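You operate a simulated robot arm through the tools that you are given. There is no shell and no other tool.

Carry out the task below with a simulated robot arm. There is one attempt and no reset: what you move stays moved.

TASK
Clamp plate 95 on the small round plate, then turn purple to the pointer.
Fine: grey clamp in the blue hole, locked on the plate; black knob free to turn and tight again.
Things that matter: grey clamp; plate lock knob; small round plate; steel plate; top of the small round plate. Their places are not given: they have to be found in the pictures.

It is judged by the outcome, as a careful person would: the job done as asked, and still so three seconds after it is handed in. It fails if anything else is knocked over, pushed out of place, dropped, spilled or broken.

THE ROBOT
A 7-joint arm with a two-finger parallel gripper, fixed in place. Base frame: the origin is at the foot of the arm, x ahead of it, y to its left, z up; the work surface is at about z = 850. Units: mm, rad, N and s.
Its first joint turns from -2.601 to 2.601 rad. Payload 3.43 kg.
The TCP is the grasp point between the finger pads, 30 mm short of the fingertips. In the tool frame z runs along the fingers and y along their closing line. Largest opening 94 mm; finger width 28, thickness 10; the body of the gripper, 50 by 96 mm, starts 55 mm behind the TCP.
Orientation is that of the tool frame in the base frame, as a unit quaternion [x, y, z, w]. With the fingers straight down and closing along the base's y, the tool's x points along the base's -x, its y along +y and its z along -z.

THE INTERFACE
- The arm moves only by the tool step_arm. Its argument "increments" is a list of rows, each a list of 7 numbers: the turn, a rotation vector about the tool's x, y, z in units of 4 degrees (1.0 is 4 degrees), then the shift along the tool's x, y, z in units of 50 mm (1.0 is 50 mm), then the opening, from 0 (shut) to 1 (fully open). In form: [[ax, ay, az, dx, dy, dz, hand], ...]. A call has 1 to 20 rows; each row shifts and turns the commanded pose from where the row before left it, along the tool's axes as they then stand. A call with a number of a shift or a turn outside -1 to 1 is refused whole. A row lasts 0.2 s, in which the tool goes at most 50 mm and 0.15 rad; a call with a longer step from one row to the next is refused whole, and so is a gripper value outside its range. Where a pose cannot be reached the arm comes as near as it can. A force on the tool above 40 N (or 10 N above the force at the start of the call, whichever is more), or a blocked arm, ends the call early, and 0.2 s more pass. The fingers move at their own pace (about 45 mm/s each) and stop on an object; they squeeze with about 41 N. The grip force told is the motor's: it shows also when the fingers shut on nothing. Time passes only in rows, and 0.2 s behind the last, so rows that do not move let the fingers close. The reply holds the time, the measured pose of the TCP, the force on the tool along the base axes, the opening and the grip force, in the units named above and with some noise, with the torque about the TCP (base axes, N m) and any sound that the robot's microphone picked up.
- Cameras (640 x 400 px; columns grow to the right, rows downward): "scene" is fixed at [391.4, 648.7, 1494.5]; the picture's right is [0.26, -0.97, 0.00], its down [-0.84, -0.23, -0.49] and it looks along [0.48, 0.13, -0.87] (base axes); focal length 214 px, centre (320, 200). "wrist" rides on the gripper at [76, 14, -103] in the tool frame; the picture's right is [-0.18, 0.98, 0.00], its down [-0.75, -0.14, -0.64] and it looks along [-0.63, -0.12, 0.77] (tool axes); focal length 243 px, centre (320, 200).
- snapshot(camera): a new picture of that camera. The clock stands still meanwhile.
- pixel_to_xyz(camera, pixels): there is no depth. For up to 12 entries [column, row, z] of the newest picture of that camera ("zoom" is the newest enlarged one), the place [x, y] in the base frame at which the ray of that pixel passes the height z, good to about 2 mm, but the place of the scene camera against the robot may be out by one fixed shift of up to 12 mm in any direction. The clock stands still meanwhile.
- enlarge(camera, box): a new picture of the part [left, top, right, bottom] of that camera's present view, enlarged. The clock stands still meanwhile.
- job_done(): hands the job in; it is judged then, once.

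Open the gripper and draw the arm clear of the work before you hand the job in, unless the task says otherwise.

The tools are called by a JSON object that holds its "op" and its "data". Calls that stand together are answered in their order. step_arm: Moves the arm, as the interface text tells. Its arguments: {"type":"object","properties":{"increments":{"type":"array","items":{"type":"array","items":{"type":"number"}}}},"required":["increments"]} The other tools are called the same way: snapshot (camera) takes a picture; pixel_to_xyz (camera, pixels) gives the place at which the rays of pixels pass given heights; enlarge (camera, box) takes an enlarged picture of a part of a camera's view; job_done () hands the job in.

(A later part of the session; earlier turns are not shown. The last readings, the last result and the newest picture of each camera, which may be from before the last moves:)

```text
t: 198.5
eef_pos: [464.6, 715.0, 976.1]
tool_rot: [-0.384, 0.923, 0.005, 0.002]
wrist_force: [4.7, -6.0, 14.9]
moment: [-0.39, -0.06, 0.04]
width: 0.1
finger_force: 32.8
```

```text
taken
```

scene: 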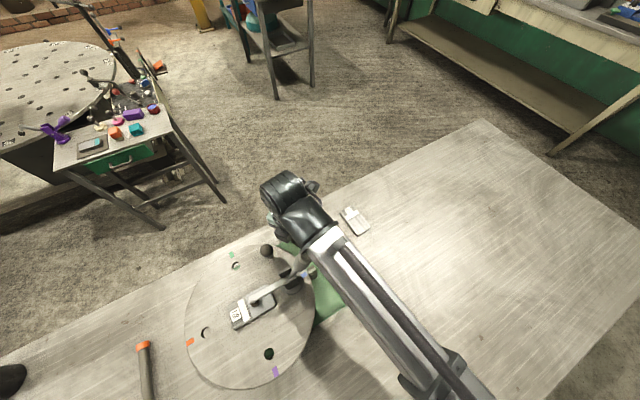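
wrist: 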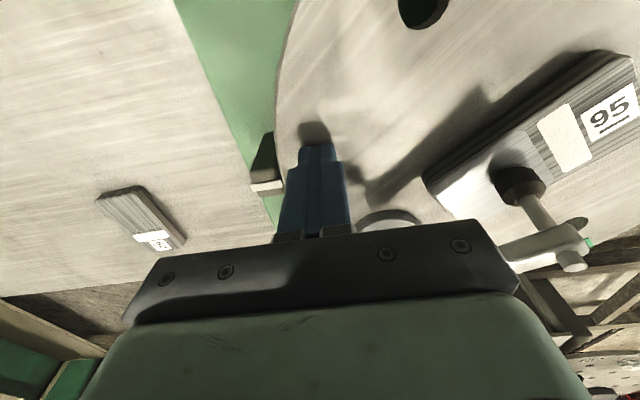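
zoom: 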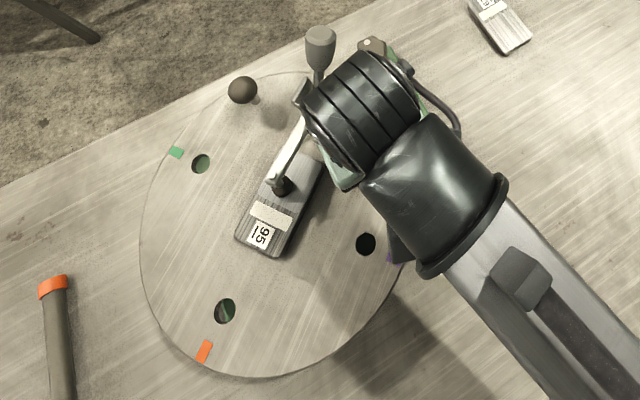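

About 40° done; finger passes inside the pointer with clearance. I continue with slightly more pressure.

{"op": "step_arm", "data": {"increments": [[0, 0, 0, -0.086, -0.003, 0.01, 0], [0, 0, 0, -0.086, -0.003, 0, 0], [0, 0, 0, -0.086, -0.003, 0, 0], [0, 0, 0, -0.086, -0.003, 0, 0], [0, 0, 0, -0.086, -0.003, 0, 0], [0, 0, 0, -0.086, -0.003, 0, 0], [0, 0, 0, 0, 0, 0, 0]]}}

{"op": "step_arm", "data": {"increments": [[0, 0, 0, -0.085, 0.0153, 0, 0], [0, 0, 0, -0.085, 0.0153, 0, 0], [0, 0, 0, -0.085, 0.0153, 0, 0], [0, 0, 0, -0.085, 0.0153, 0, 0], [0, 0, 0, -0.085, 0.0153, 0, 0], [0, 0, 0, -0.085, 0.0153, 0, 0], [0, 0, 0, 0, 0, 0, 0]]}}

{"op": "enlarge", "data": {"camera": "scene", "box": [180, 210, 360, 400]}}

{"op": "snapshot", "data": {"camera": "wrist"}}

```text
t: 200.1
eef_pos: [482.5, 734.2, 975.8]
tool_rot: [-0.383, 0.924, 0.005, 0.003]
wrist_force: [6.4, -4.4, 11.2]
moment: [-0.29, -0.09, 0.06]
width: 0.0
finger_force: 33.1
```

```text
t: 201.7
eef_pos: [497.1, 755.7, 975.3]
tool_rot: [-0.383, 0.924, 0.005, 0.002]
wrist_force: [4.7, -1.3, 10.1]
moment: [-0.14, -0.04, -0.03]
width: 0.0
finger_force: 32.8
```

```text
2.11 times, centred on (270, 305) of scene
```

zoom: 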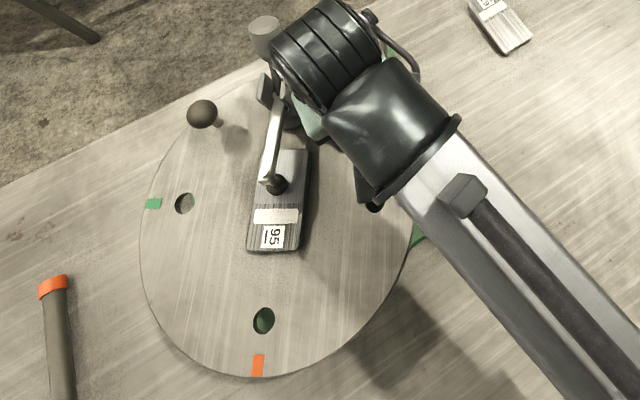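

```text
taken
```

wrist: 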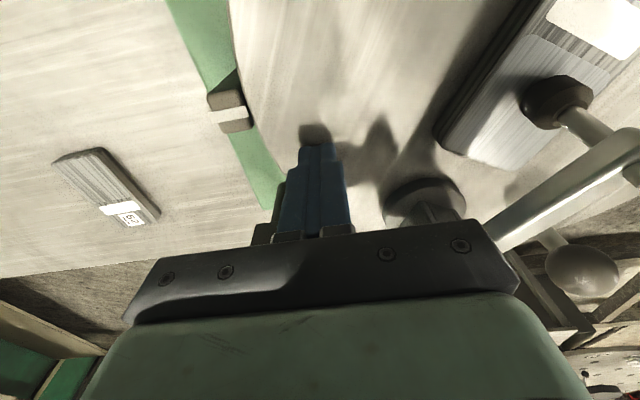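

About 64° done. I continue the last chunks, adding a bit of pressure.

{"op": "step_arm", "data": {"increments": [[0, 0, 0, -0.08, 0.0323, 0.01, 0], [0, 0, 0, -0.08, 0.0323, 0, 0], [0, 0, 0, -0.08, 0.0323, 0, 0], [0, 0, 0, -0.08, 0.0323, 0, 0], [0, 0, 0, -0.08, 0.0323, 0, 0], [0, 0, 0, -0.08, 0.0323, 0, 0], [0, 0, 0, 0, 0, 0, 0]]}}

{"op": "step_arm", "data": {"increments": [[0, 0, 0, -0.0712, 0.0485, 0, 0], [0, 0, 0, -0.0712, 0.0485, 0, 0], [0, 0, 0, -0.0712, 0.0485, 0, 0], [0, 0, 0, 0, 0, 0, 0]]}}

{"op": "enlarge", "data": {"camera": "scene", "box": [180, 210, 360, 400]}}

{"op": "snapshot", "data": {"camera": "wrist"}}

```text
t: 203.3
eef_pos: [506.7, 778.8, 975.6]
tool_rot: [-0.383, 0.924, 0.005, 0.003]
wrist_force: [10.9, -3.1, 23.1]
moment: [-0.37, -0.2, 0.04]
width: 0.0
finger_force: 33.2
```

```text
t: 204.3
eef_pos: [509.8, 791.4, 975.0]
tool_rot: [-0.383, 0.924, 0.004, 0.004]
wrist_force: [12.3, -1.3, 22.2]
moment: [-0.33, -0.24, 0.01]
width: 0.0
finger_force: 33.2
```

```text
2.11 times, centred on (270, 305) of scene
```

zoom: 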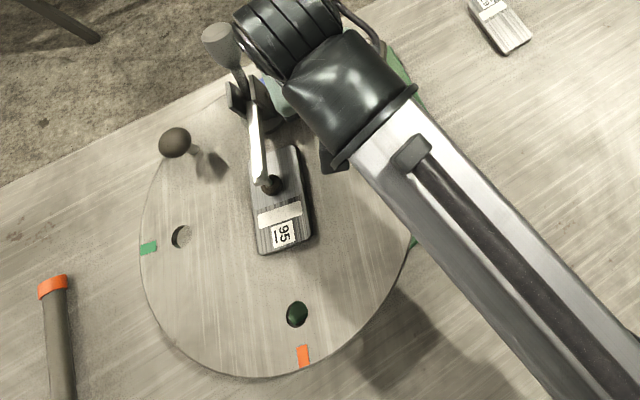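

```text
taken
```

wrist: 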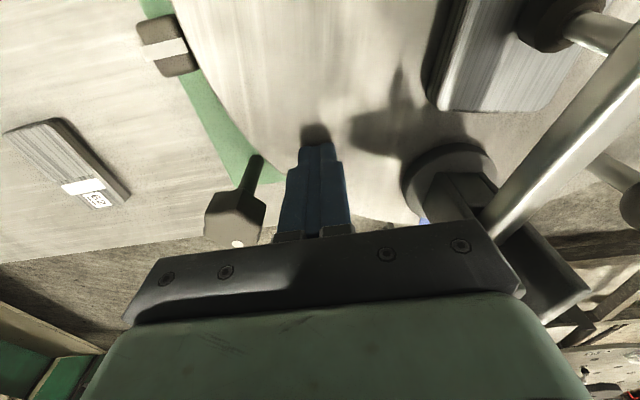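

About 84° turned; the pointer shows at (165,45). I drag the final 5–6° and then lift to view the marks.

{"op": "step_arm", "data": {"increments": [[0, 0, 0, -0.0712, 0.0485, 0, 0], [0, 0, 0, -0.0712, 0.0485, 0, 0], [0, 0, 0, -0.05, 0.035, 0, 0], [0, 0, 0, 0, 0, 0, 0]]}}

{"op": "step_arm", "data": {"increments": [[0, 0, 0, 0, 0, -0.1, 0], [0, 0, 0, 0, 0, -0.5, 0], [0, 0, 0, 0, 0, -0.6, 0], [0, 0, 0, 0, 0, -0.6, 0], [0, 0, 0, 0, 0, -0.6, 0], [0, 0, 0, 0, 0, -0.6, 0], [0, 0, 0, 0, 0, 0, 0]]}}

{"op": "snapshot", "data": {"camera": "wrist"}}

{"op": "enlarge", "data": {"camera": "wrist", "box": [160, 0, 480, 200]}}

{"op": "snapshot", "data": {"camera": "scene"}}

```text
t: 205.3
eef_pos: [510.9, 802.5, 973.8]
tool_rot: [-0.384, 0.924, 0.005, 0.004]
wrist_force: [5.4, -1.9, 15.7]
moment: [-0.26, -0.1, 0.12]
width: 0.1
finger_force: 33.1
```

```text
t: 206.9
eef_pos: [511.8, 802.2, 1127.0]
tool_rot: [-0.384, 0.923, 0.005, 0.002]
wrist_force: [1.0, -0.3, 0.3]
moment: [0.02, -0.01, 0.03]
width: 0.0
finger_force: 33.2
```

```text
taken
```

wrist: 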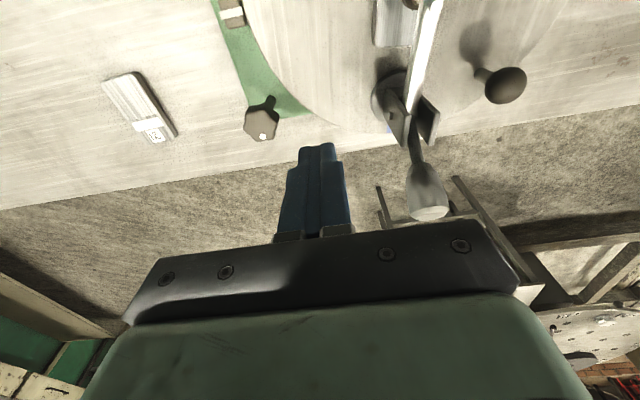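

```text
2.00 times, centred on (320, 100) of wrist
```

zoom: 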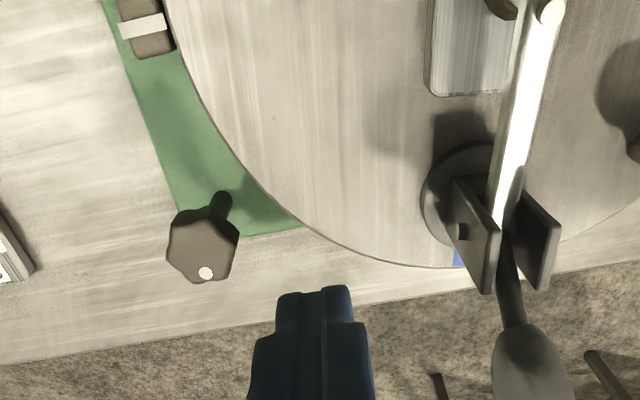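

```text
taken
```

scene: 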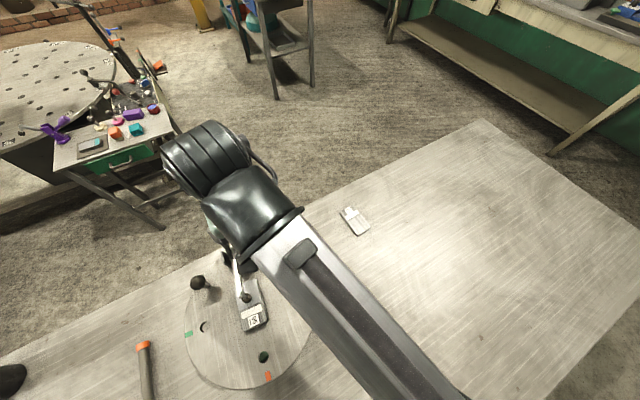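

I move toward the base so the pointer and purple mark come into view.

{"op": "step_arm", "data": {"increments": [[0, 0, 0, 0.56, -0.45, 0, 0], [0, 0, 0, 0.56, -0.45, 0, 0], [0, 0, 0, 0.56, -0.45, 0, 0], [0, 0, 0, 0, 0, 0, 0]]}}

{"op": "snapshot", "data": {"camera": "wrist"}}

{"op": "enlarge", "data": {"camera": "wrist", "box": [260, 30, 420, 150]}}

{"op": "enlarge", "data": {"camera": "scene", "box": [180, 230, 340, 400]}}

```text
t: 207.9
eef_pos: [500.6, 694.0, 1124.8]
tool_rot: [-0.385, 0.923, 0.004, 0.002]
wrist_force: [-1.1, -0.5, 0.3]
moment: [-0.02, 0.01, -0.01]
width: 0.0
finger_force: 33.1
```

```text
taken
```

wrist: 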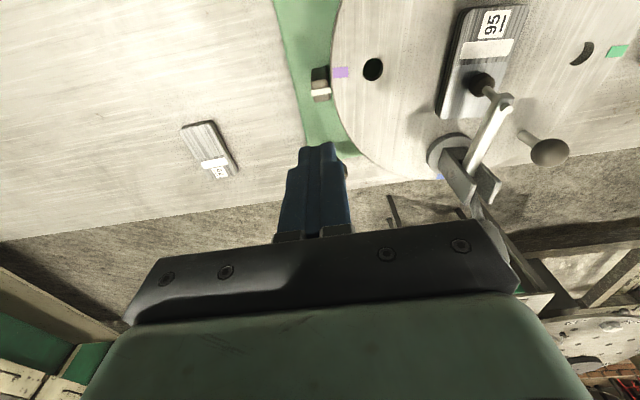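

```text
3.33 times, centred on (340, 90) of wrist
```

zoom: 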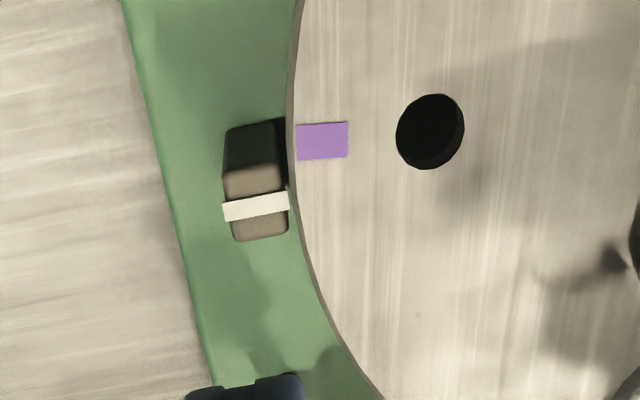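

```text
2.35 times, centred on (260, 315) of scene
```

zoom: 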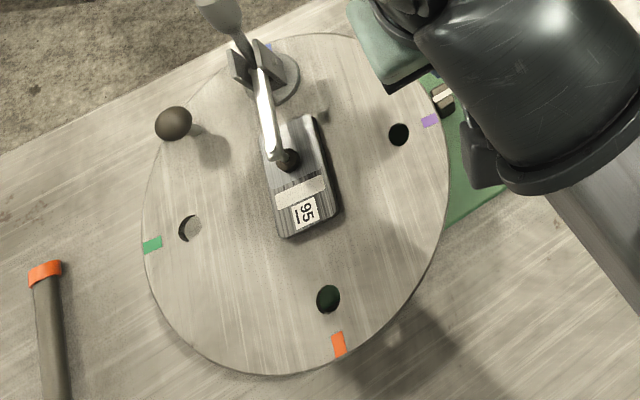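

Purple is still a few degrees short of the pointer line. I measure purple hole (363+,69) and mark positions to get the remaining angle.

{"op": "pixel_to_xyz", "data": {"camera": "wrist", "pixels": [[340.3, 72, 945], [373, 69.5, 945], [582, 53, 945], [617, 51, 945], [321, 92, 945], [321, 92, 960], [321, 92, 970]]}}

{"op": "pixel_to_xyz", "data": {"camera": "zoom", "pixels": [[328, 299, 945], [190, 228, 945], [398, 134, 945], [430, 121, 945], [338, 344, 945], [152, 245, 945]]}}

```text
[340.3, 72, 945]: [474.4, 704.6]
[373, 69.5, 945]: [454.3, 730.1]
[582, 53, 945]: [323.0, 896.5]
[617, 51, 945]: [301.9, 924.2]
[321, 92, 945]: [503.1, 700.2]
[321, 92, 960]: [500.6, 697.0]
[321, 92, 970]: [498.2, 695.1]
```

```text
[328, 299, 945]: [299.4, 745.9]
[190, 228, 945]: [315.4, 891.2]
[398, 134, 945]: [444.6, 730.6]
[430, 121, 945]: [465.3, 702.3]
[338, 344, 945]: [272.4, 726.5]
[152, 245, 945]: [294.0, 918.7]
```

Purple is at −51.8° versus the pointer at about −45.3°, so ~6.5° remain. I place the fingers on the plate again at (502,761) and drag the rest.

{"op": "step_arm", "data": {"increments": [[0, 0, 0, -0.486, 0.468, 0, 0], [0, 0, 0, -0.486, 0.468, 0, 0], [0, 0, 0, 0, 0, 0.6, 0], [0, 0, 0, 0, 0, 0.6, 0], [0, 0, 0, 0, 0, 0.6, 0], [0, 0, 0, 0, 0, 0.6, 0], [0, 0, 0, 0, 0, 0.4, 0], [0, 0, 0, 0, 0, 0, 0]]}}

{"op": "step_arm", "data": {"increments": [[0, 0, 0, 0, 0, 0.08, 0], [0, 0, 0, 0, 0, 0.06, 0], [0, 0, 0, 0, 0, 0, 0]]}}

```text
t: 209.7
eef_pos: [501.9, 763.5, 982.7]
tool_rot: [-0.384, 0.923, 0.005, 0.002]
wrist_force: [-0.8, 0.8, -0.4]
moment: [-0.01, 0.0, -0.03]
width: 0.1
finger_force: 32.7
```

```text
t: 210.5
eef_pos: [501.9, 763.6, 977.5]
tool_rot: [-0.383, 0.924, 0.005, 0.002]
wrist_force: [0.7, 0.1, 0.5]
moment: [0.02, 0.03, -0.02]
width: 0.0
finger_force: 33.5
```

Just above the surface; I press down gently.

{"op": "step_arm", "data": {"increments": [[0, 0, 0, 0, 0, 0.03, 0], [0, 0, 0, 0, 0, 0.02, 0], [0, 0, 0, 0, 0, 0, 0]]}}

{"op": "step_arm", "data": {"increments": [[0, 0, 0, 0, 0, 0.02, 0], [0, 0, 0, 0, 0, 0, 0]]}}

```text
t: 211.3
eef_pos: [501.4, 763.3, 974.5]
tool_rot: [-0.383, 0.924, 0.005, 0.003]
wrist_force: [0.4, -0.1, 4.3]
moment: [-0.06, -0.01, -0.02]
width: 0.0
finger_force: 33.0
```

```text
t: 211.9
eef_pos: [501.1, 763.3, 974.4]
tool_rot: [-0.384, 0.923, 0.005, 0.003]
wrist_force: [2.4, 1.3, 19.9]
moment: [-0.22, 0.1, -0.11]
width: 0.0
finger_force: 33.4
```

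20 N down. I drag 7° counter-clockwise, then view the mark without lifting far.

{"op": "step_arm", "data": {"increments": [[0, 0, 0, -0.068, 0.031, 0, 0], [0, 0, 0, -0.068, 0.031, 0, 0], [0, 0, 0, -0.068, 0.031, 0, 0], [0, 0, 0, -0.068, 0.031, 0, 0], [0, 0, 0, 0, 0, 0, 0]]}}

{"op": "snapshot", "data": {"camera": "wrist"}}

{"op": "enlarge", "data": {"camera": "scene", "box": [180, 230, 340, 400]}}

{"op": "pixel_to_xyz", "data": {"camera": "zoom", "pixels": [[328, 299, 945], [190, 228, 945]]}}

```text
t: 213.1
eef_pos: [506.2, 776.4, 974.4]
tool_rot: [-0.383, 0.924, 0.004, 0.004]
wrist_force: [14.3, -5.7, 26.6]
moment: [-0.51, -0.25, 0.23]
width: 0.1
finger_force: 33.7
```

```text
taken
```

wrist: 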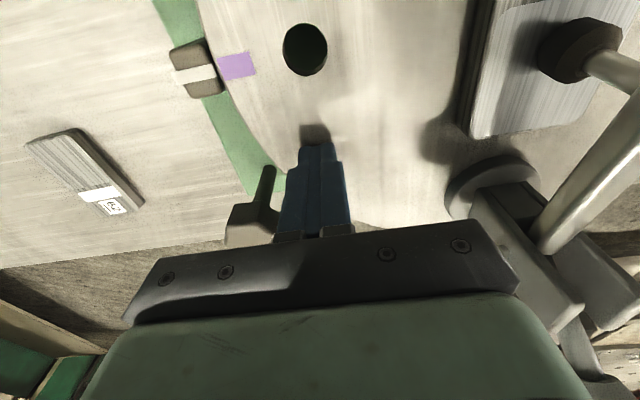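

```text
2.35 times, centred on (260, 315) of scene
```

zoom: 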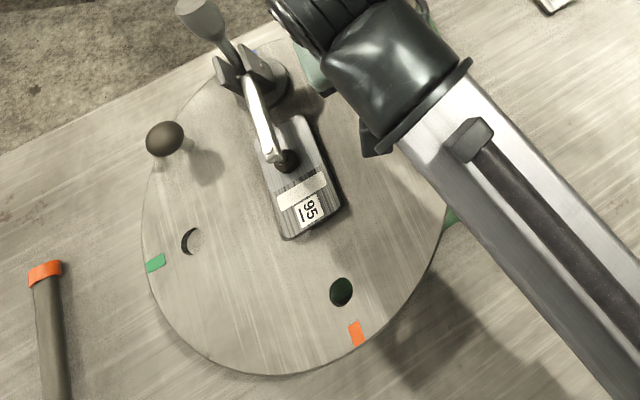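

```text
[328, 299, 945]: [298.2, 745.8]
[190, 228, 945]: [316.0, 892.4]
```

Purple now looks nearly in line with the pointer. I enlarge and measure the angle.

{"op": "enlarge", "data": {"camera": "wrist", "box": [150, 10, 350, 130]}}

{"op": "pixel_to_xyz", "data": {"camera": "wrist", "pixels": [[305.5, 50, 945], [237, 66, 945], [196, 74, 945], [196, 74, 955], [176, 77, 955], [216, 71, 955]]}}

{"op": "pixel_to_xyz", "data": {"camera": "scene", "pixels": [[294.5, 353.8, 945], [205, 333, 945]]}}

```text
3.20 times, centred on (250, 70) of wrist
```

zoom: 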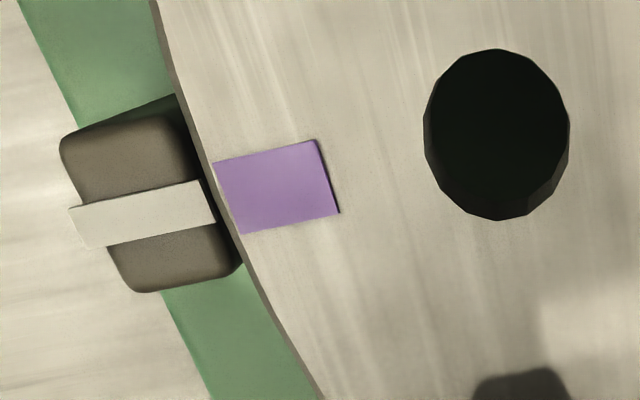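

```text
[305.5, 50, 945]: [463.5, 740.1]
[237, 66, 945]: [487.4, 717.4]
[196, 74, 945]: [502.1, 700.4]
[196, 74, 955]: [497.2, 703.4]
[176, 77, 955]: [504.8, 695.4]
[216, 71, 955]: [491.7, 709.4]
```

```text
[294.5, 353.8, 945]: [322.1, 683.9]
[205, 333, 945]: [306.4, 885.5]
```

Purple hole is now at (463.5,740.1), −44.9°, mark −44.6°: aligned within half a degree. I lift off and re-measure from the viewing position.

{"op": "step_arm", "data": {"increments": [[0, 0, 0, 0, 0, -0.1, 0], [0, 0, 0, 0, 0, -0.5, 0], [0, 0, 0, 0, 0, -0.6, 0], [0, 0, 0, 0, 0, -0.6, 0], [0, 0, 0, 0, 0, -0.6, 0], [0, 0, 0, 0, 0, -0.6, 0], [0, 0, 0, 0.6, -0.55, 0, 0], [0, 0, 0, 0.6, -0.55, 0, 0], [0, 0, 0, 0, 0, 0, 0]]}}

{"op": "snapshot", "data": {"camera": "wrist"}}

{"op": "enlarge", "data": {"camera": "wrist", "box": [260, 30, 420, 150]}}

{"op": "enlarge", "data": {"camera": "scene", "box": [180, 230, 340, 400]}}

```text
t: 215.1
eef_pos: [501.7, 694.1, 1122.2]
tool_rot: [-0.384, 0.923, 0.005, 0.003]
wrist_force: [0.2, 0.2, -0.5]
moment: [-0.01, 0.0, 0.02]
width: 0.1
finger_force: 33.4
```

```text
taken
```

wrist: 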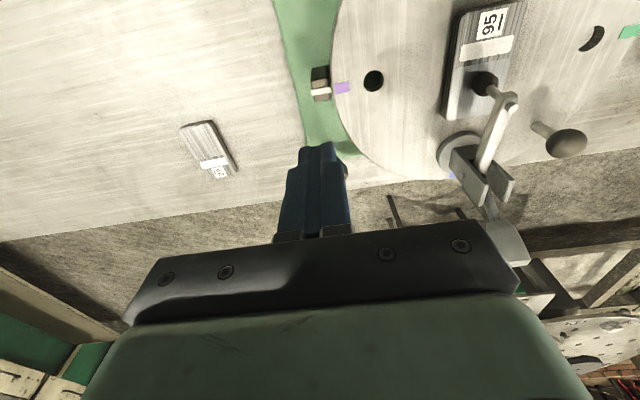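

```text
3.33 times, centred on (340, 90) of wrist
```

zoom: 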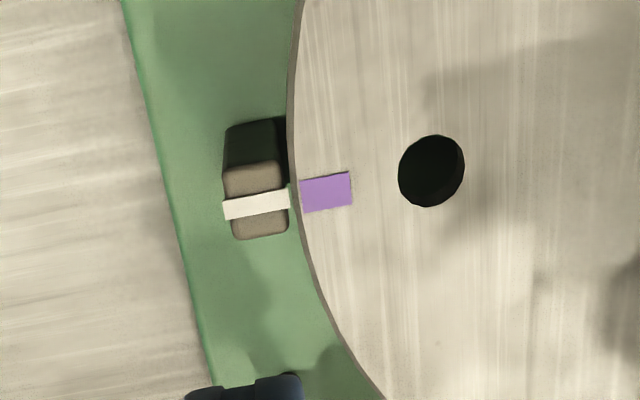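

```text
2.35 times, centred on (260, 315) of scene
```

zoom: 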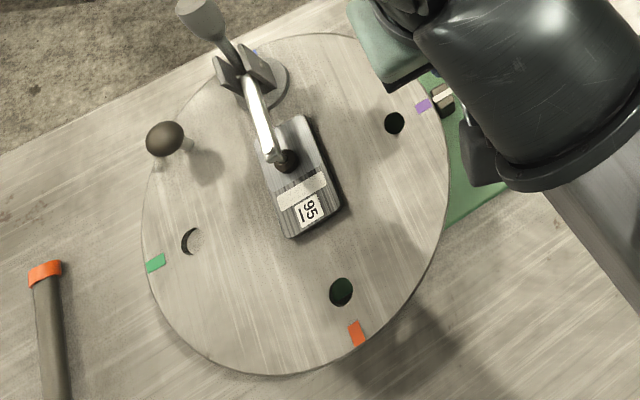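

The pointer line extended meets the purple mark's centre. I confirm numerically.

{"op": "pixel_to_xyz", "data": {"camera": "wrist", "pixels": [[341.8, 87.6, 945], [373.3, 81.3, 945], [320.8, 90.9, 945], [320.8, 90.9, 955], [592, 38, 945]]}}

{"op": "pixel_to_xyz", "data": {"camera": "zoom", "pixels": [[341, 292, 945], [190, 241, 945], [394, 123, 945]]}}

```text
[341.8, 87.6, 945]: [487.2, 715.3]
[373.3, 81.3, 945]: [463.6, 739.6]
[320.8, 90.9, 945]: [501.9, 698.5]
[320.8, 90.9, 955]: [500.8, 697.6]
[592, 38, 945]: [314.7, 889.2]
```

```text
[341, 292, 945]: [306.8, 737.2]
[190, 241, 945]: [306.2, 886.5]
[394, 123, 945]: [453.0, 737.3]
```

Purple hole at −45.1°, mark −45.3°, pointer about −45.5°: aligned. Now the knob: I move above it, open, and turn the tool back to 203° for the same grip as before.

{"op": "step_arm", "data": {"increments": [[0, 0, 0, -0.7, -0.01, 0, 0.58], [0, 0, 0, -0.7, -0.01, 0, 0.58], [0, 0, 0, -0.7, -0.01, 0, 0.58], [0, 0, -1, 0, 0, 0, 0.58], [0, 0, -1, 0, 0, 0, 0.58], [0, 0, -1, 0, 0, 0, 0.58], [0, 0, -1, 0, 0, 0, 0.58], [0, 0, -1, 0, 0, 0, 0.58], [0, 0, -1, 0, 0, 0, 0.58], [0, 0, -1, 0, 0, 0, 0.58], [0, 0, -1, 0, 0, 0, 0.58], [0, 0, -1, 0, 0, 0, 0.58], [0, 0, -1, 0, 0, 0, 0.58], [0, 0, -1, 0, 0, 0, 0.58], [0, 0, -1, 0, 0, 0, 0.58], [0, 0, -1, 0, 0, 0, 0.58], [0, 0, -1, 0, 0, 0, 0.58], [0, 0, -1, 0, 0, 0, 0.58]]}}

{"op": "step_arm", "data": {"increments": [[0, 0, -1, 0, 0, 0, 0.58], [0, 0, -1, 0, 0, 0, 0.58], [0, 0, -1, 0, 0, 0, 0.58], [0, 0, -1, 0, 0, 0, 0.58], [0, 0, -1, 0, 0, 0, 0.58], [0, 0, -1, 0, 0, 0, 0.58], [0, 0, -1, 0, 0, 0, 0.58], [0, 0, -1, 0, 0, 0, 0.58], [0, 0, -1, 0, 0, 0, 0.58], [0, 0, -1, 0, 0, 0, 0.58], [0, 0, -1, 0, 0, 0, 0.58], [0, 0, 0, 0, 0, 0, 0.58]]}}

{"op": "step_arm", "data": {"increments": [[0, 0, -1, 0, 0, 0, 0.58], [0, 0, -1, 0, 0, 0, 0.58], [0, 0, -1, 0, 0, 0, 0.58], [0, 0, -1, 0, 0, 0, 0.58], [0, 0, -1, 0, 0, 0, 0.58], [0, 0, -1, 0, 0, 0, 0.58], [0, 0, -1, 0, 0, 0, 0.58], [0, 0, -1, 0, 0, 0, 0.58], [0, 0, -1, 0, 0, 0, 0.58], [0, 0, -1, 0, 0, 0, 0.58], [0, 0, -1, 0, 0, 0, 0.58], [0, 0, -1, 0, 0, 0, 0.58], [0, 0, -1, 0, 0, 0, 0.58], [0, 0, -0.3, 0, 0, 0, 0.58], [0, 0, 0, 0, 0, 0, 0.58]]}}

{"op": "snapshot", "data": {"camera": "wrist"}}

```text
t: 218.9
eef_pos: [578.8, 767.3, 1124.7]
tool_rot: [0.794, -0.608, -0.003, -0.004]
wrist_force: [0.6, 0.2, 0.1]
moment: [0.02, 0.01, -0.02]
width: 54.6
finger_force: 0.1
```

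```text
t: 221.5
eef_pos: [578.3, 768.4, 1123.9]
tool_rot: [0.964, -0.265, 0.0, -0.004]
wrist_force: [-0.8, -0.8, -0.6]
moment: [0.0, 0.03, 0.04]
width: 54.7
finger_force: 0.0
```

```text
t: 224.7
eef_pos: [578.5, 768.0, 1124.1]
tool_rot: [0.981, 0.194, 0.002, -0.005]
wrist_force: [-0.8, 0.9, -0.1]
moment: [0.03, 0.01, -0.01]
width: 54.7
finger_force: 0.0
```

```text
taken
```

wrist: 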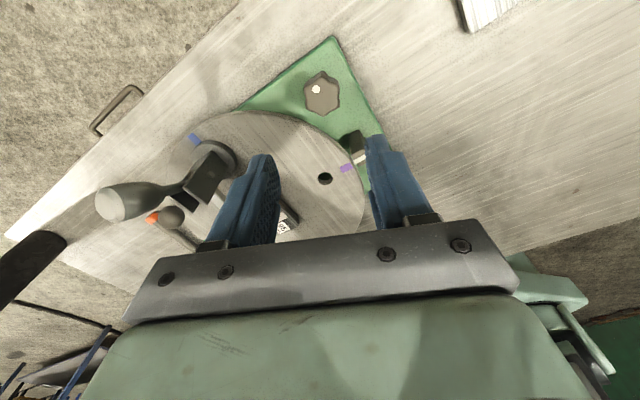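

Tool at 202°. I descend around the knob as before to z≈973 and grip.

{"op": "step_arm", "data": {"increments": [[0, 0, 0, -0.03, 0, 0.6, 0.58], [0, 0, 0, 0, 0, 0.6, 0.58], [0, 0, 0, 0, 0, 0.6, 0.58], [0, 0, 0, 0, 0, 0.5, 0.58], [0, 0, 0, 0, 0, 0.4, 0.58], [0, 0, 0, 0, 0, 0.2, 0.58], [0, 0, 0, 0, 0, 0.1, 0.58], [0, 0, 0, 0, 0, 0, 0.58]]}}

{"op": "snapshot", "data": {"camera": "wrist"}}

{"op": "step_arm", "data": {"increments": [[0, 0, 0, 0, 0, 0, 0], [0, 0, 0, 0, 0, 0, 0], [0, 0, 0, 0, 0, 0, 0], [0, 0, 0, 0, 0, 0, 0]]}}

{"op": "snapshot", "data": {"camera": "wrist"}}

```text
t: 226.5
eef_pos: [577.2, 769.3, 974.2]
tool_rot: [0.981, 0.193, 0.002, -0.005]
wrist_force: [-0.5, 0.1, 0.0]
moment: [-0.02, 0.02, 0.04]
width: 54.1
finger_force: 0.0
```

```text
taken
```

wrist: 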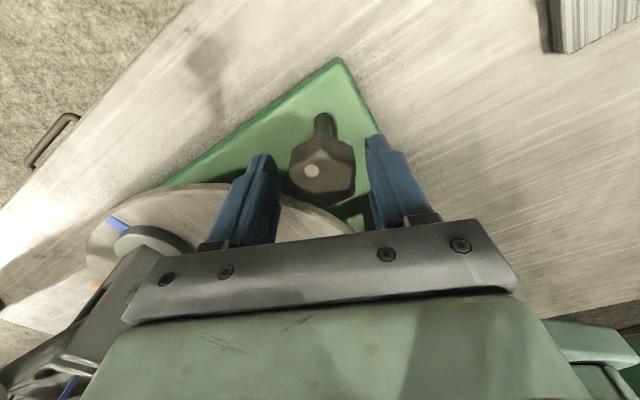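

```text
t: 227.5
eef_pos: [577.9, 767.3, 974.1]
tool_rot: [0.981, 0.194, 0.002, -0.004]
wrist_force: [4.9, -13.2, -3.0]
moment: [-0.48, -0.22, -0.02]
width: 37.2
finger_force: 45.2
```

```text
taken
```

wrist: 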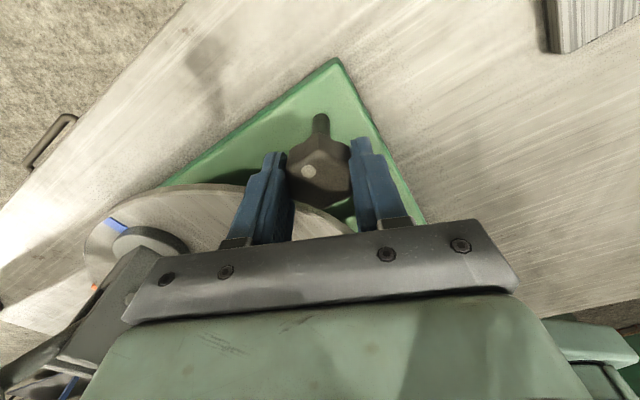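

Gripped at 37 mm. I relieve the side force and turn clockwise, first 80°.

{"op": "step_arm", "data": {"increments": [[0, 0, 0, 0, 0.025, 0, 0], [0, 0, 1, 0, 0, 0, 0], [0, 0, 1, 0, 0, 0, 0], [0, 0, 1, 0, 0, 0, 0], [0, 0, 1, 0, 0, 0, 0], [0, 0, 1, 0, 0, 0, 0], [0, 0, 1, 0, 0, 0, 0], [0, 0, 1, 0, 0, 0, 0], [0, 0, 1, 0, 0, 0, 0], [0, 0, 1, 0, 0, 0, 0], [0, 0, 1, 0, 0, 0, 0], [0, 0, 0, 0, 0, 0, 0]]}}

{"op": "step_arm", "data": {"increments": [[0, 0, 1, 0, 0, 0, 0], [0, 0, 1, 0, 0, 0, 0], [0, 0, 1, 0, 0, 0, 0], [0, 0, 1, 0, 0, 0, 0], [0, 0, 1, 0, 0, 0, 0], [0, 0, 1, 0, 0, 0, 0], [0, 0, 1, 0, 0, 0, 0], [0, 0, 1, 0, 0, 0, 0], [0, 0, 1, 0, 0, 0, 0], [0, 0, 1, 0, 0, 0, 0], [0, 0, 0, 0, 0, 0, 0]]}}

{"op": "step_arm", "data": {"increments": [[0, 0, 1, 0, 0, 0, 0], [0, 0, 1, 0, 0, 0, 0], [0, 0, 1, 0, 0, 0, 0], [0, 0, 0, 0, 0, 0, 0]]}}

{"op": "step_arm", "data": {"increments": [[0, 0, 1, 0, 0, 0, 0], [0, 0, 1, 0, 0, 0, 0], [0, 0, 1, 0, 0, 0, 0], [0, 0, 0, 0, 0, 0, 0]]}}

{"op": "snapshot", "data": {"camera": "wrist"}}

```text
t: 230.1
eef_pos: [577.5, 766.2, 974.3]
tool_rot: [0.988, -0.155, -0.001, -0.004]
wrist_force: [0.6, -25.6, -5.2]
moment: [-0.65, -0.6, 0.04]
width: 37.4
finger_force: 45.3
```

```text
t: 232.5
eef_pos: [577.9, 765.1, 974.0]
tool_rot: [0.876, -0.483, -0.001, -0.002]
wrist_force: [-0.4, -32.3, -10.0]
moment: [-0.83, -0.12, 0.01]
width: 37.4
finger_force: 45.0
```

```text
t: 233.5
eef_pos: [577.0, 765.9, 974.2]
tool_rot: [0.82, -0.572, -0.002, -0.001]
wrist_force: [-3.9, -31.5, -4.8]
moment: [-0.94, 0.1, 0.14]
width: 37.1
finger_force: 44.7
```

```text
t: 234.5
eef_pos: [576.2, 769.2, 975.2]
tool_rot: [0.757, -0.654, -0.005, -0.004]
wrist_force: [-12.5, -6.8, -2.1]
moment: [-0.78, 0.56, 0.64]
width: 37.5
finger_force: 44.6
```

```text
taken
```

wrist: 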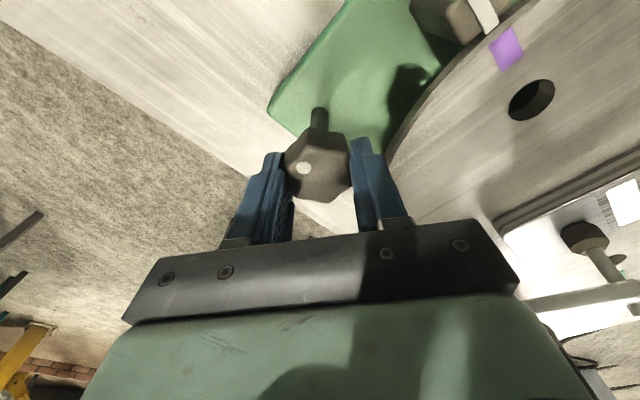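

Torque about z is rising (+0.64 Nm) near the original tight angle. I tighten further in small steps.

{"op": "step_arm", "data": {"increments": [[0, 0, 0.5, 0.007, 0.02, 0, 0], [0, 0, 0, 0, 0, 0, 0]]}}

{"op": "step_arm", "data": {"increments": [[0, 0, 0.5, 0, 0, 0, 0], [0, 0, 0, 0, 0, 0, 0]]}}

{"op": "step_arm", "data": {"increments": [[0, 0, 0.5, 0, 0, 0, 0], [0, 0, 0, 0, 0, 0, 0]]}}

{"op": "step_arm", "data": {"increments": [[0, 0, 0.5, 0, 0, 0, 0], [0, 0, 0, 0, 0, 0, 0]]}}

{"op": "snapshot", "data": {"camera": "wrist"}}

```text
t: 235.1
eef_pos: [576.0, 768.7, 975.5]
tool_rot: [0.745, -0.667, -0.004, -0.005]
wrist_force: [-10.7, 1.6, 0.3]
moment: [0.21, 0.27, 0.62]
width: 37.4
finger_force: 45.0
```

```text
t: 235.7
eef_pos: [575.7, 768.2, 974.1]
tool_rot: [0.734, -0.68, -0.002, -0.004]
wrist_force: [-9.3, 4.5, 3.8]
moment: [0.44, 0.3, 0.48]
width: 37.4
finger_force: 45.0
```

```text
t: 236.3
eef_pos: [576.0, 766.7, 974.1]
tool_rot: [0.721, -0.692, -0.003, -0.004]
wrist_force: [-8.2, 2.1, 6.9]
moment: [-0.18, 0.26, 0.39]
width: 37.0
finger_force: 44.6
```

```text
t: 236.9
eef_pos: [575.4, 766.5, 975.5]
tool_rot: [0.709, -0.705, -0.003, -0.003]
wrist_force: [-6.8, -2.3, 9.0]
moment: [-0.52, 0.3, 0.61]
width: 37.5
finger_force: 45.3
```

```text
taken
```

wrist: 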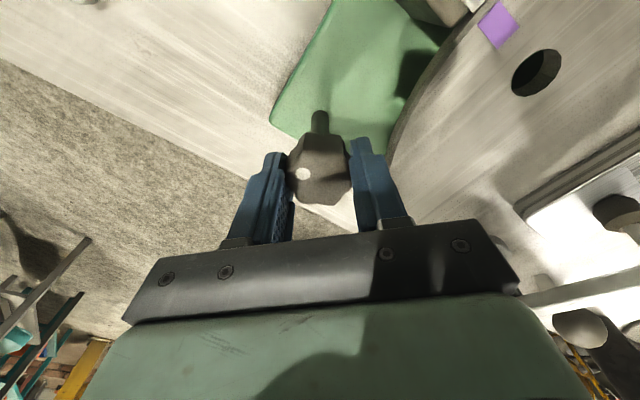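

The knob still turns with the gripper against ~0.5–0.6 Nm. I tighten further until the torque clearly climbs.

{"op": "step_arm", "data": {"increments": [[0, 0, 0.5, 0, 0, 0, 0], [0, 0, 0.5, 0, 0, 0, 0], [0, 0, 0, 0, 0, 0, 0]]}}

{"op": "step_arm", "data": {"increments": [[0, 0, 0.5, 0, 0, 0, 0], [0, 0, 0.5, 0, 0, 0, 0], [0, 0, 0, 0, 0, 0, 0]]}}

{"op": "step_arm", "data": {"increments": [[0, 0, 0.5, 0, 0, 0, 0], [0, 0, 0.5, 0, 0, 0, 0], [0, 0, 0, 0, 0, 0, 0]]}}

{"op": "snapshot", "data": {"camera": "wrist"}}

```text
t: 237.7
eef_pos: [576.6, 767.9, 973.5]
tool_rot: [-0.684, 0.729, 0.003, 0.004]
wrist_force: [-3.8, -2.0, 6.8]
moment: [0.06, 0.03, 1.09]
width: 37.4
finger_force: 44.7
```

```text
t: 238.5
eef_pos: [576.6, 768.8, 973.3]
tool_rot: [-0.658, 0.753, 0.003, 0.004]
wrist_force: [-1.5, 0.1, 5.4]
moment: [0.1, 0.02, 0.78]
width: 37.2
finger_force: 45.0
```

```text
t: 239.3
eef_pos: [576.1, 768.3, 974.4]
tool_rot: [-0.631, 0.776, 0.005, 0.004]
wrist_force: [-1.1, -1.4, 2.9]
moment: [0.03, -0.07, 0.68]
width: 37.4
finger_force: 45.2
```

```text
taken
```

wrist: 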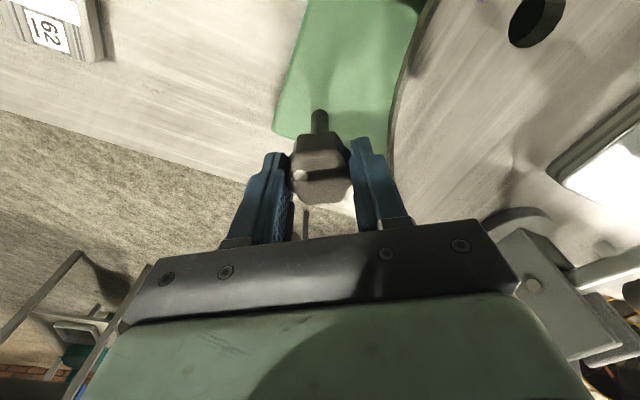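

Torque now 0.7–1.1 Nm and the knob still follows. I tighten a bit further.

{"op": "step_arm", "data": {"increments": [[0, 0, 0.5, 0, 0, 0, 0], [0, 0, 0.5, 0, 0, 0, 0], [0, 0, 0, 0, 0, 0, 0]]}}

{"op": "step_arm", "data": {"increments": [[0, 0, 0.5, 0, 0, 0, 0], [0, 0, 0.5, 0, 0, 0, 0], [0, 0, 0, 0, 0, 0, 0]]}}

{"op": "step_arm", "data": {"increments": [[0, 0, 0.5, 0, 0, 0, 0], [0, 0, 0.5, 0, 0, 0, 0], [0, 0, 0, 0, 0, 0, 0]]}}

{"op": "snapshot", "data": {"camera": "wrist"}}

{"op": "enlarge", "data": {"camera": "wrist", "box": [220, 60, 460, 240]}}

```text
t: 240.1
eef_pos: [576.1, 768.8, 972.9]
tool_rot: [-0.604, 0.797, 0.004, 0.004]
wrist_force: [1.9, 0.1, 3.3]
moment: [0.01, -0.04, 0.49]
width: 37.1
finger_force: 45.1
```

```text
t: 240.9
eef_pos: [575.5, 767.0, 973.6]
tool_rot: [-0.575, 0.818, 0.005, 0.003]
wrist_force: [4.7, 1.6, 10.7]
moment: [-0.1, -0.14, 0.87]
width: 37.2
finger_force: 44.7
```

```text
t: 241.7
eef_pos: [576.9, 766.7, 974.1]
tool_rot: [-0.547, 0.837, 0.005, 0.004]
wrist_force: [8.2, 0.3, 7.0]
moment: [0.05, -0.2, 0.85]
width: 37.4
finger_force: 45.1
```

```text
taken
```

wrist: 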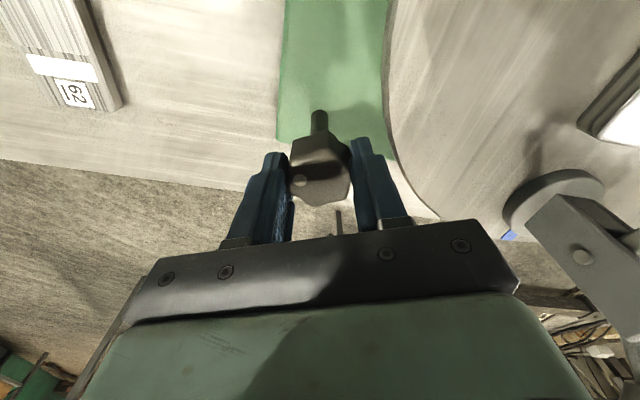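

```text
2.22 times, centred on (340, 150) of wrist
```

zoom: 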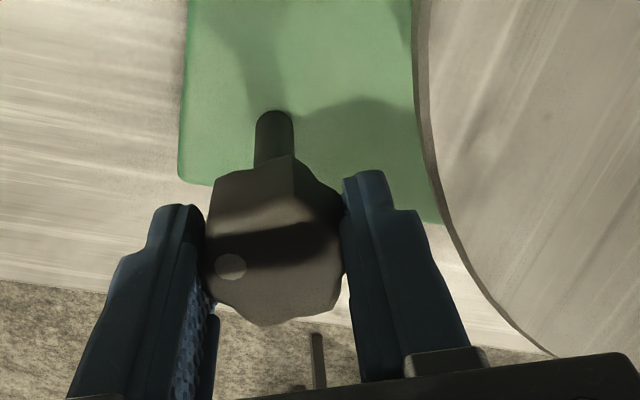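

The knob now slips in the fingers at ~0.9–1.1 Nm, i.e. it is at its tight stop. I open, rise and look at dot and marks.

{"op": "step_arm", "data": {"increments": [[0, 0, 0, 0, 0, 0, 0.58], [0, 0, 0, 0, 0, 0, 0.58], [0, 0, 0, 0, 0, 0, 0.58], [0, 0, 0, 0, 0, 0, 0.58], [0, 0, 0, 0, 0, -0.2, 0.58], [0, 0, 0, 0, 0, -0.5, 0.58], [0, 0, 0, 0, 0, -0.6, 0.58], [0, 0, 0, 0, 0, -0.6, 0.58], [0, 0, 0, 0, 0, -0.6, 0.58], [0, 0, 0, 0, 0, -0.5, 0.58], [0, 0, 0, 0, 0, 0, 0.58]]}}

{"op": "snapshot", "data": {"camera": "wrist"}}

{"op": "enlarge", "data": {"camera": "wrist", "box": [260, 20, 420, 150]}}

{"op": "enlarge", "data": {"camera": "scene", "box": [180, 210, 340, 400]}}

```text
t: 244.1
eef_pos: [576.7, 767.3, 1124.6]
tool_rot: [-0.547, 0.837, 0.003, 0.002]
wrist_force: [-0.3, 0.4, 0.2]
moment: [0.02, 0.0, -0.03]
width: 54.4
finger_force: 0.1
```

```text
taken
```

wrist: 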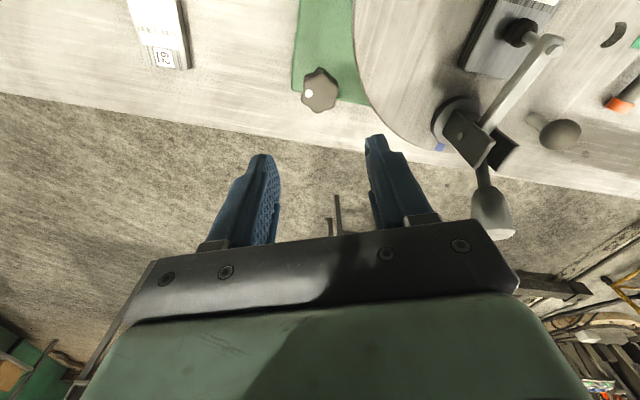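

```text
3.08 times, centred on (340, 85) of wrist
```

zoom: 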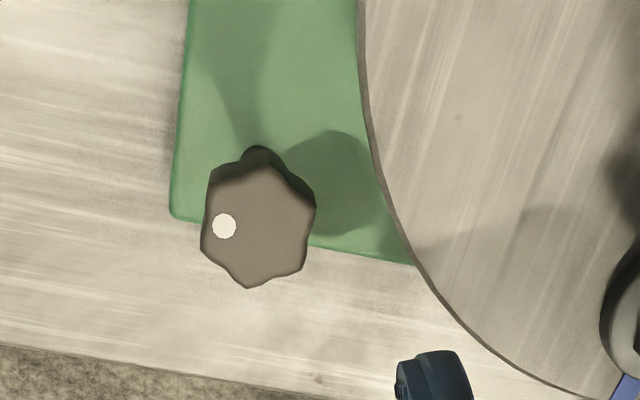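

```text
2.11 times, centred on (260, 305) of scene
```

zoom: 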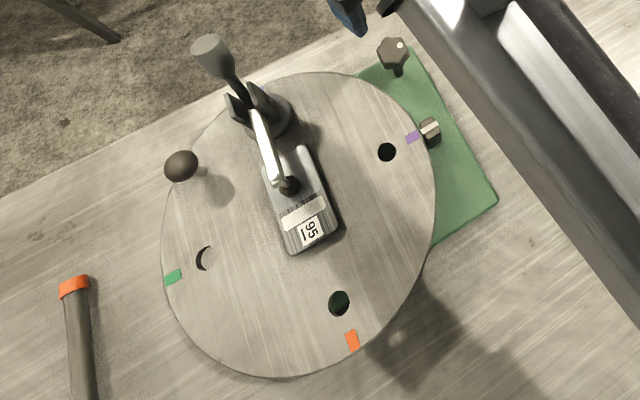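

I compute the knob dot's direction now (it was at about −20° when tight at the start) and recheck purple.

{"op": "pixel_to_xyz", "data": {"camera": "wrist", "pixels": [[319.9, 93.1, 963], [308.8, 93.4, 963]]}}

{"op": "pixel_to_xyz", "data": {"camera": "zoom", "pixels": [[339, 302, 945], [205, 258, 945], [387, 152, 945], [412, 137, 945], [430, 130, 955]]}}

```text
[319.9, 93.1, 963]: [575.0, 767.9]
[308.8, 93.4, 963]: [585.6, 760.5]
```

```text
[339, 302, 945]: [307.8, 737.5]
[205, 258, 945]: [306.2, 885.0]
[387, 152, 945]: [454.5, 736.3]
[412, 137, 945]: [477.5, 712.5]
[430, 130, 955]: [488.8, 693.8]
```

Knob dot is at ≈ −35°, a bit tighter than at the start, and purple stays at −45.1°. As a check that the plate is locked, I set closed fingertips on it lightly and try a small drag.

{"op": "step_arm", "data": {"increments": [[0, 0, 0, 0.358, 0.659, 0, 0], [0, 0, 0, 0.358, 0.659, 0, 0], [0, 0, 0, 0, 0, 0.6, 0], [0, 0, 0, 0, 0, 0.6, 0], [0, 0, 0, 0, 0, 0.6, 0], [0, 0, 0, 0, 0, 0.6, 0], [0, 0, 0, 0, 0, 0.4, 0], [0, 0, 0, 0, 0, 0.1, 0], [0, 0, 0, 0, 0, 0, 0]]}}

{"op": "step_arm", "data": {"increments": [[0, 0, 0, 0, 0, 0.05, 0], [0, 0, 0, 0, 0, 0.03, 0], [0, 0, 0, 0, 0, 0, 0]]}}

{"op": "step_arm", "data": {"increments": [[0, 0, 0, 0, 0, 0.03, 0], [0, 0, 0, 0, 0, 0, 0]]}}

{"op": "snapshot", "data": {"camera": "wrist"}}

```text
t: 246.1
eef_pos: [501.7, 761.7, 978.0]
tool_rot: [-0.547, 0.837, 0.004, 0.002]
wrist_force: [-0.2, -0.5, -0.1]
moment: [-0.02, -0.01, 0.04]
width: 0.0
finger_force: 32.9
```

```text
t: 246.9
eef_pos: [501.0, 762.5, 975.2]
tool_rot: [-0.547, 0.837, 0.004, 0.003]
wrist_force: [0.3, 0.6, 7.3]
moment: [-0.07, 0.01, -0.06]
width: 0.0
finger_force: 33.1
```

```text
t: 247.5
eef_pos: [500.8, 761.0, 975.0]
tool_rot: [-0.547, 0.837, 0.005, 0.005]
wrist_force: [1.6, 4.5, 29.9]
moment: [-0.3, 0.08, -0.08]
width: 0.0
finger_force: 33.3
```

```text
taken
```

wrist: 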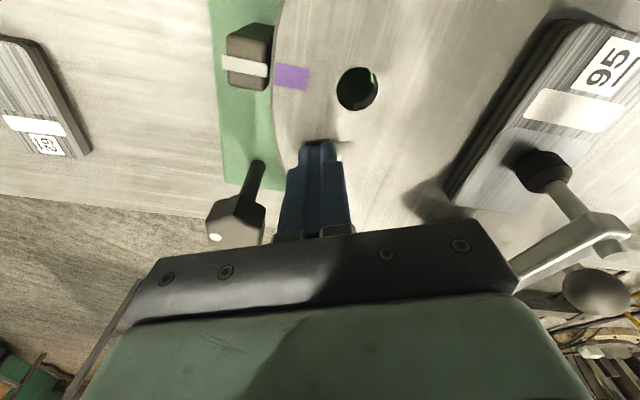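

30 N down. I drag 3 mm counter-clockwise and read the tangential force.

{"op": "step_arm", "data": {"increments": [[0, 0, 0, -0.03, 0, 0, 0], [0, 0, 0, -0.03, 0, 0, 0], [0, 0, 0, 0, 0, 0, 0]]}}

{"op": "snapshot", "data": {"camera": "wrist"}}

```text
t: 248.3
eef_pos: [502.8, 762.4, 974.8]
tool_rot: [-0.546, 0.838, 0.004, 0.003]
wrist_force: [-2.9, -16.1, 36.9]
moment: [-0.95, 0.27, 0.32]
width: 0.0
finger_force: 33.3
```

```text
taken
```

wrist: 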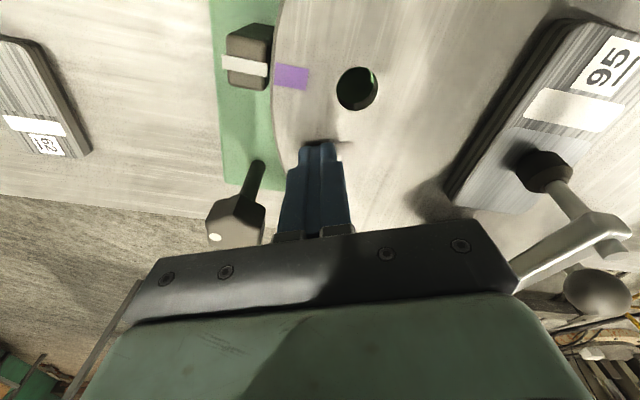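

Tangential force is 16 N and the picture is unchanged: the plate is locked. I undo the drag, lift, open and retreat toward a clear place.

{"op": "step_arm", "data": {"increments": [[0, 0, 0, 0.06, 0, 0, 0], [0, 0, 0, 0, 0, -0.1, 0], [0, 0, 0, 0, 0, -0.5, 0], [0, 0, 0, 0, 0, -0.6, 0], [0, 0, 0, 0, 0, -0.6, 0], [0, 0, 0, 0, 0, -0.6, 0], [0, 0, 0, 0, 0, -0.4, 0], [0, 0, 0, 0.6, 0, 0, 1], [0, 0, 0, 0.6, 0, 0, 1], [0, 0, 0, 0.6, 0, 0, 1], [0, 0, 0, 0, 0, 0, 1]]}}

{"op": "snapshot", "data": {"camera": "wrist"}}

{"op": "enlarge", "data": {"camera": "scene", "box": [180, 210, 340, 400]}}

{"op": "enlarge", "data": {"camera": "scene", "box": [220, 215, 320, 320]}}

```text
t: 250.7
eef_pos: [465.3, 677.6, 1112.4]
tool_rot: [-0.548, 0.837, 0.004, 0.003]
wrist_force: [0.8, -0.2, 0.4]
moment: [-0.01, 0.02, -0.01]
width: 86.2
finger_force: 0.1
```

```text
taken
```

wrist: 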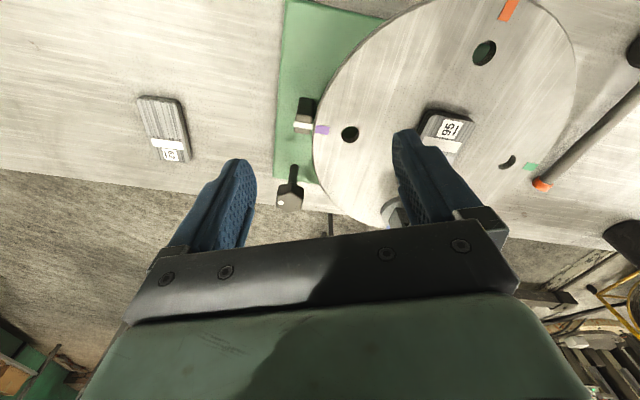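

```text
2.11 times, centred on (260, 305) of scene
```

zoom: 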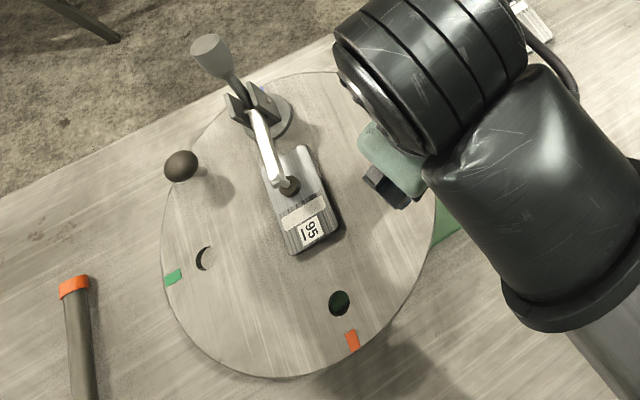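

```text
3.81 times, centred on (270, 268) of scene
```

zoom: 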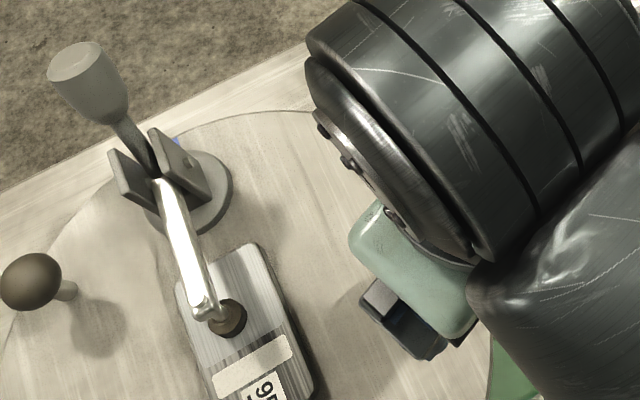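

Foot stands straight below the arm tip on plate 95, purple at the pointer, knob tight. I draw the arm well clear and take last pictures.

{"op": "step_arm", "data": {"increments": [[0, 0, 0, 0.478, -0.63, 0, 1], [0, 0, 0, 0.478, -0.63, 0, 1], [0, 0, 0, 0.478, -0.63, 0, 1], [0, 0, 0, 0.478, -0.63, 0, 1], [0, 0, 0, 0.478, -0.63, 0, 1], [0, 0, 0, 0.478, -0.63, 0, 1], [0, 0, 0, 0.478, -0.63, 0, 1], [0, 0, 0, 0.478, -0.63, 0, 1], [0, 0, 0, 0, 0, 0, 1], [0, 0, 0, 0, 0, 0, 1]]}}

{"op": "snapshot", "data": {"camera": "scene"}}

{"op": "enlarge", "data": {"camera": "scene", "box": [180, 210, 340, 400]}}

{"op": "enlarge", "data": {"camera": "scene", "box": [200, 215, 280, 310]}}

```text
t: 252.9
eef_pos: [619.6, 401.3, 1110.2]
tool_rot: [-0.548, 0.837, 0.003, 0.003]
wrist_force: [-0.2, 0.7, 0.1]
moment: [0.03, 0.03, 0.01]
width: 94.0
finger_force: 0.1
```

```text
taken
```

scene: 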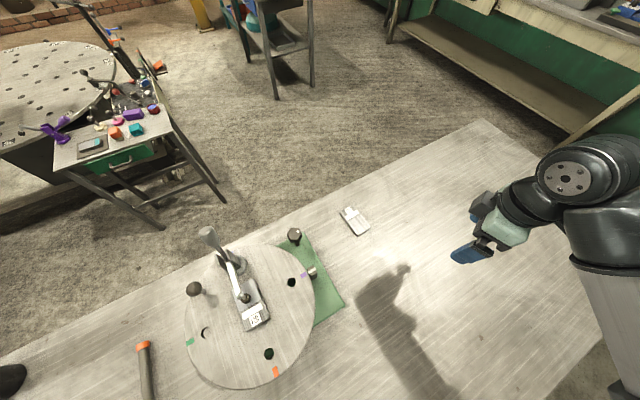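

```text
2.11 times, centred on (260, 305) of scene
```

zoom: 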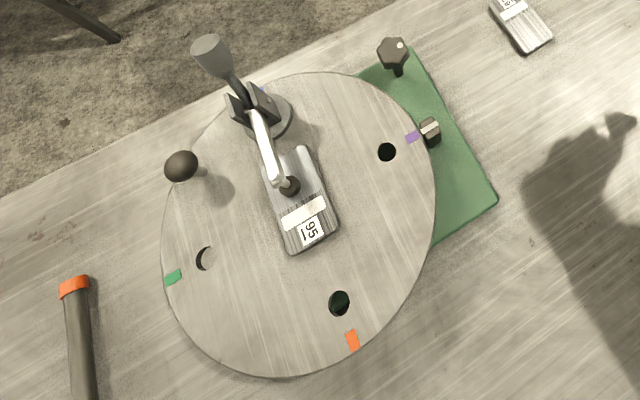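

```text
4.21 times, centred on (240, 262) of scene
```

zoom: 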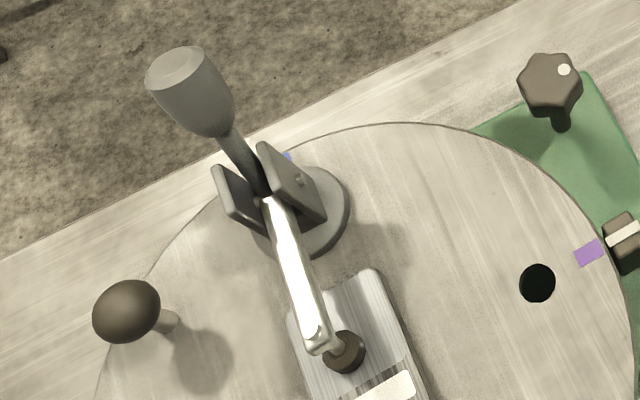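

I verify the handle is still in its closed position by comparing its cup end with the rotated prediction (495,917,1086).

{"op": "pixel_to_xyz", "data": {"camera": "scene", "pixels": [[206.7, 230.6, 1080], [206.7, 230.6, 1086], [206.7, 230.6, 1092], [246, 297.6, 965]]}}

```text
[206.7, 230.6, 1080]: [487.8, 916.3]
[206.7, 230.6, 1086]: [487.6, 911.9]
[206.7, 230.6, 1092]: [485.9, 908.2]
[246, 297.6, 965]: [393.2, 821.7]
```

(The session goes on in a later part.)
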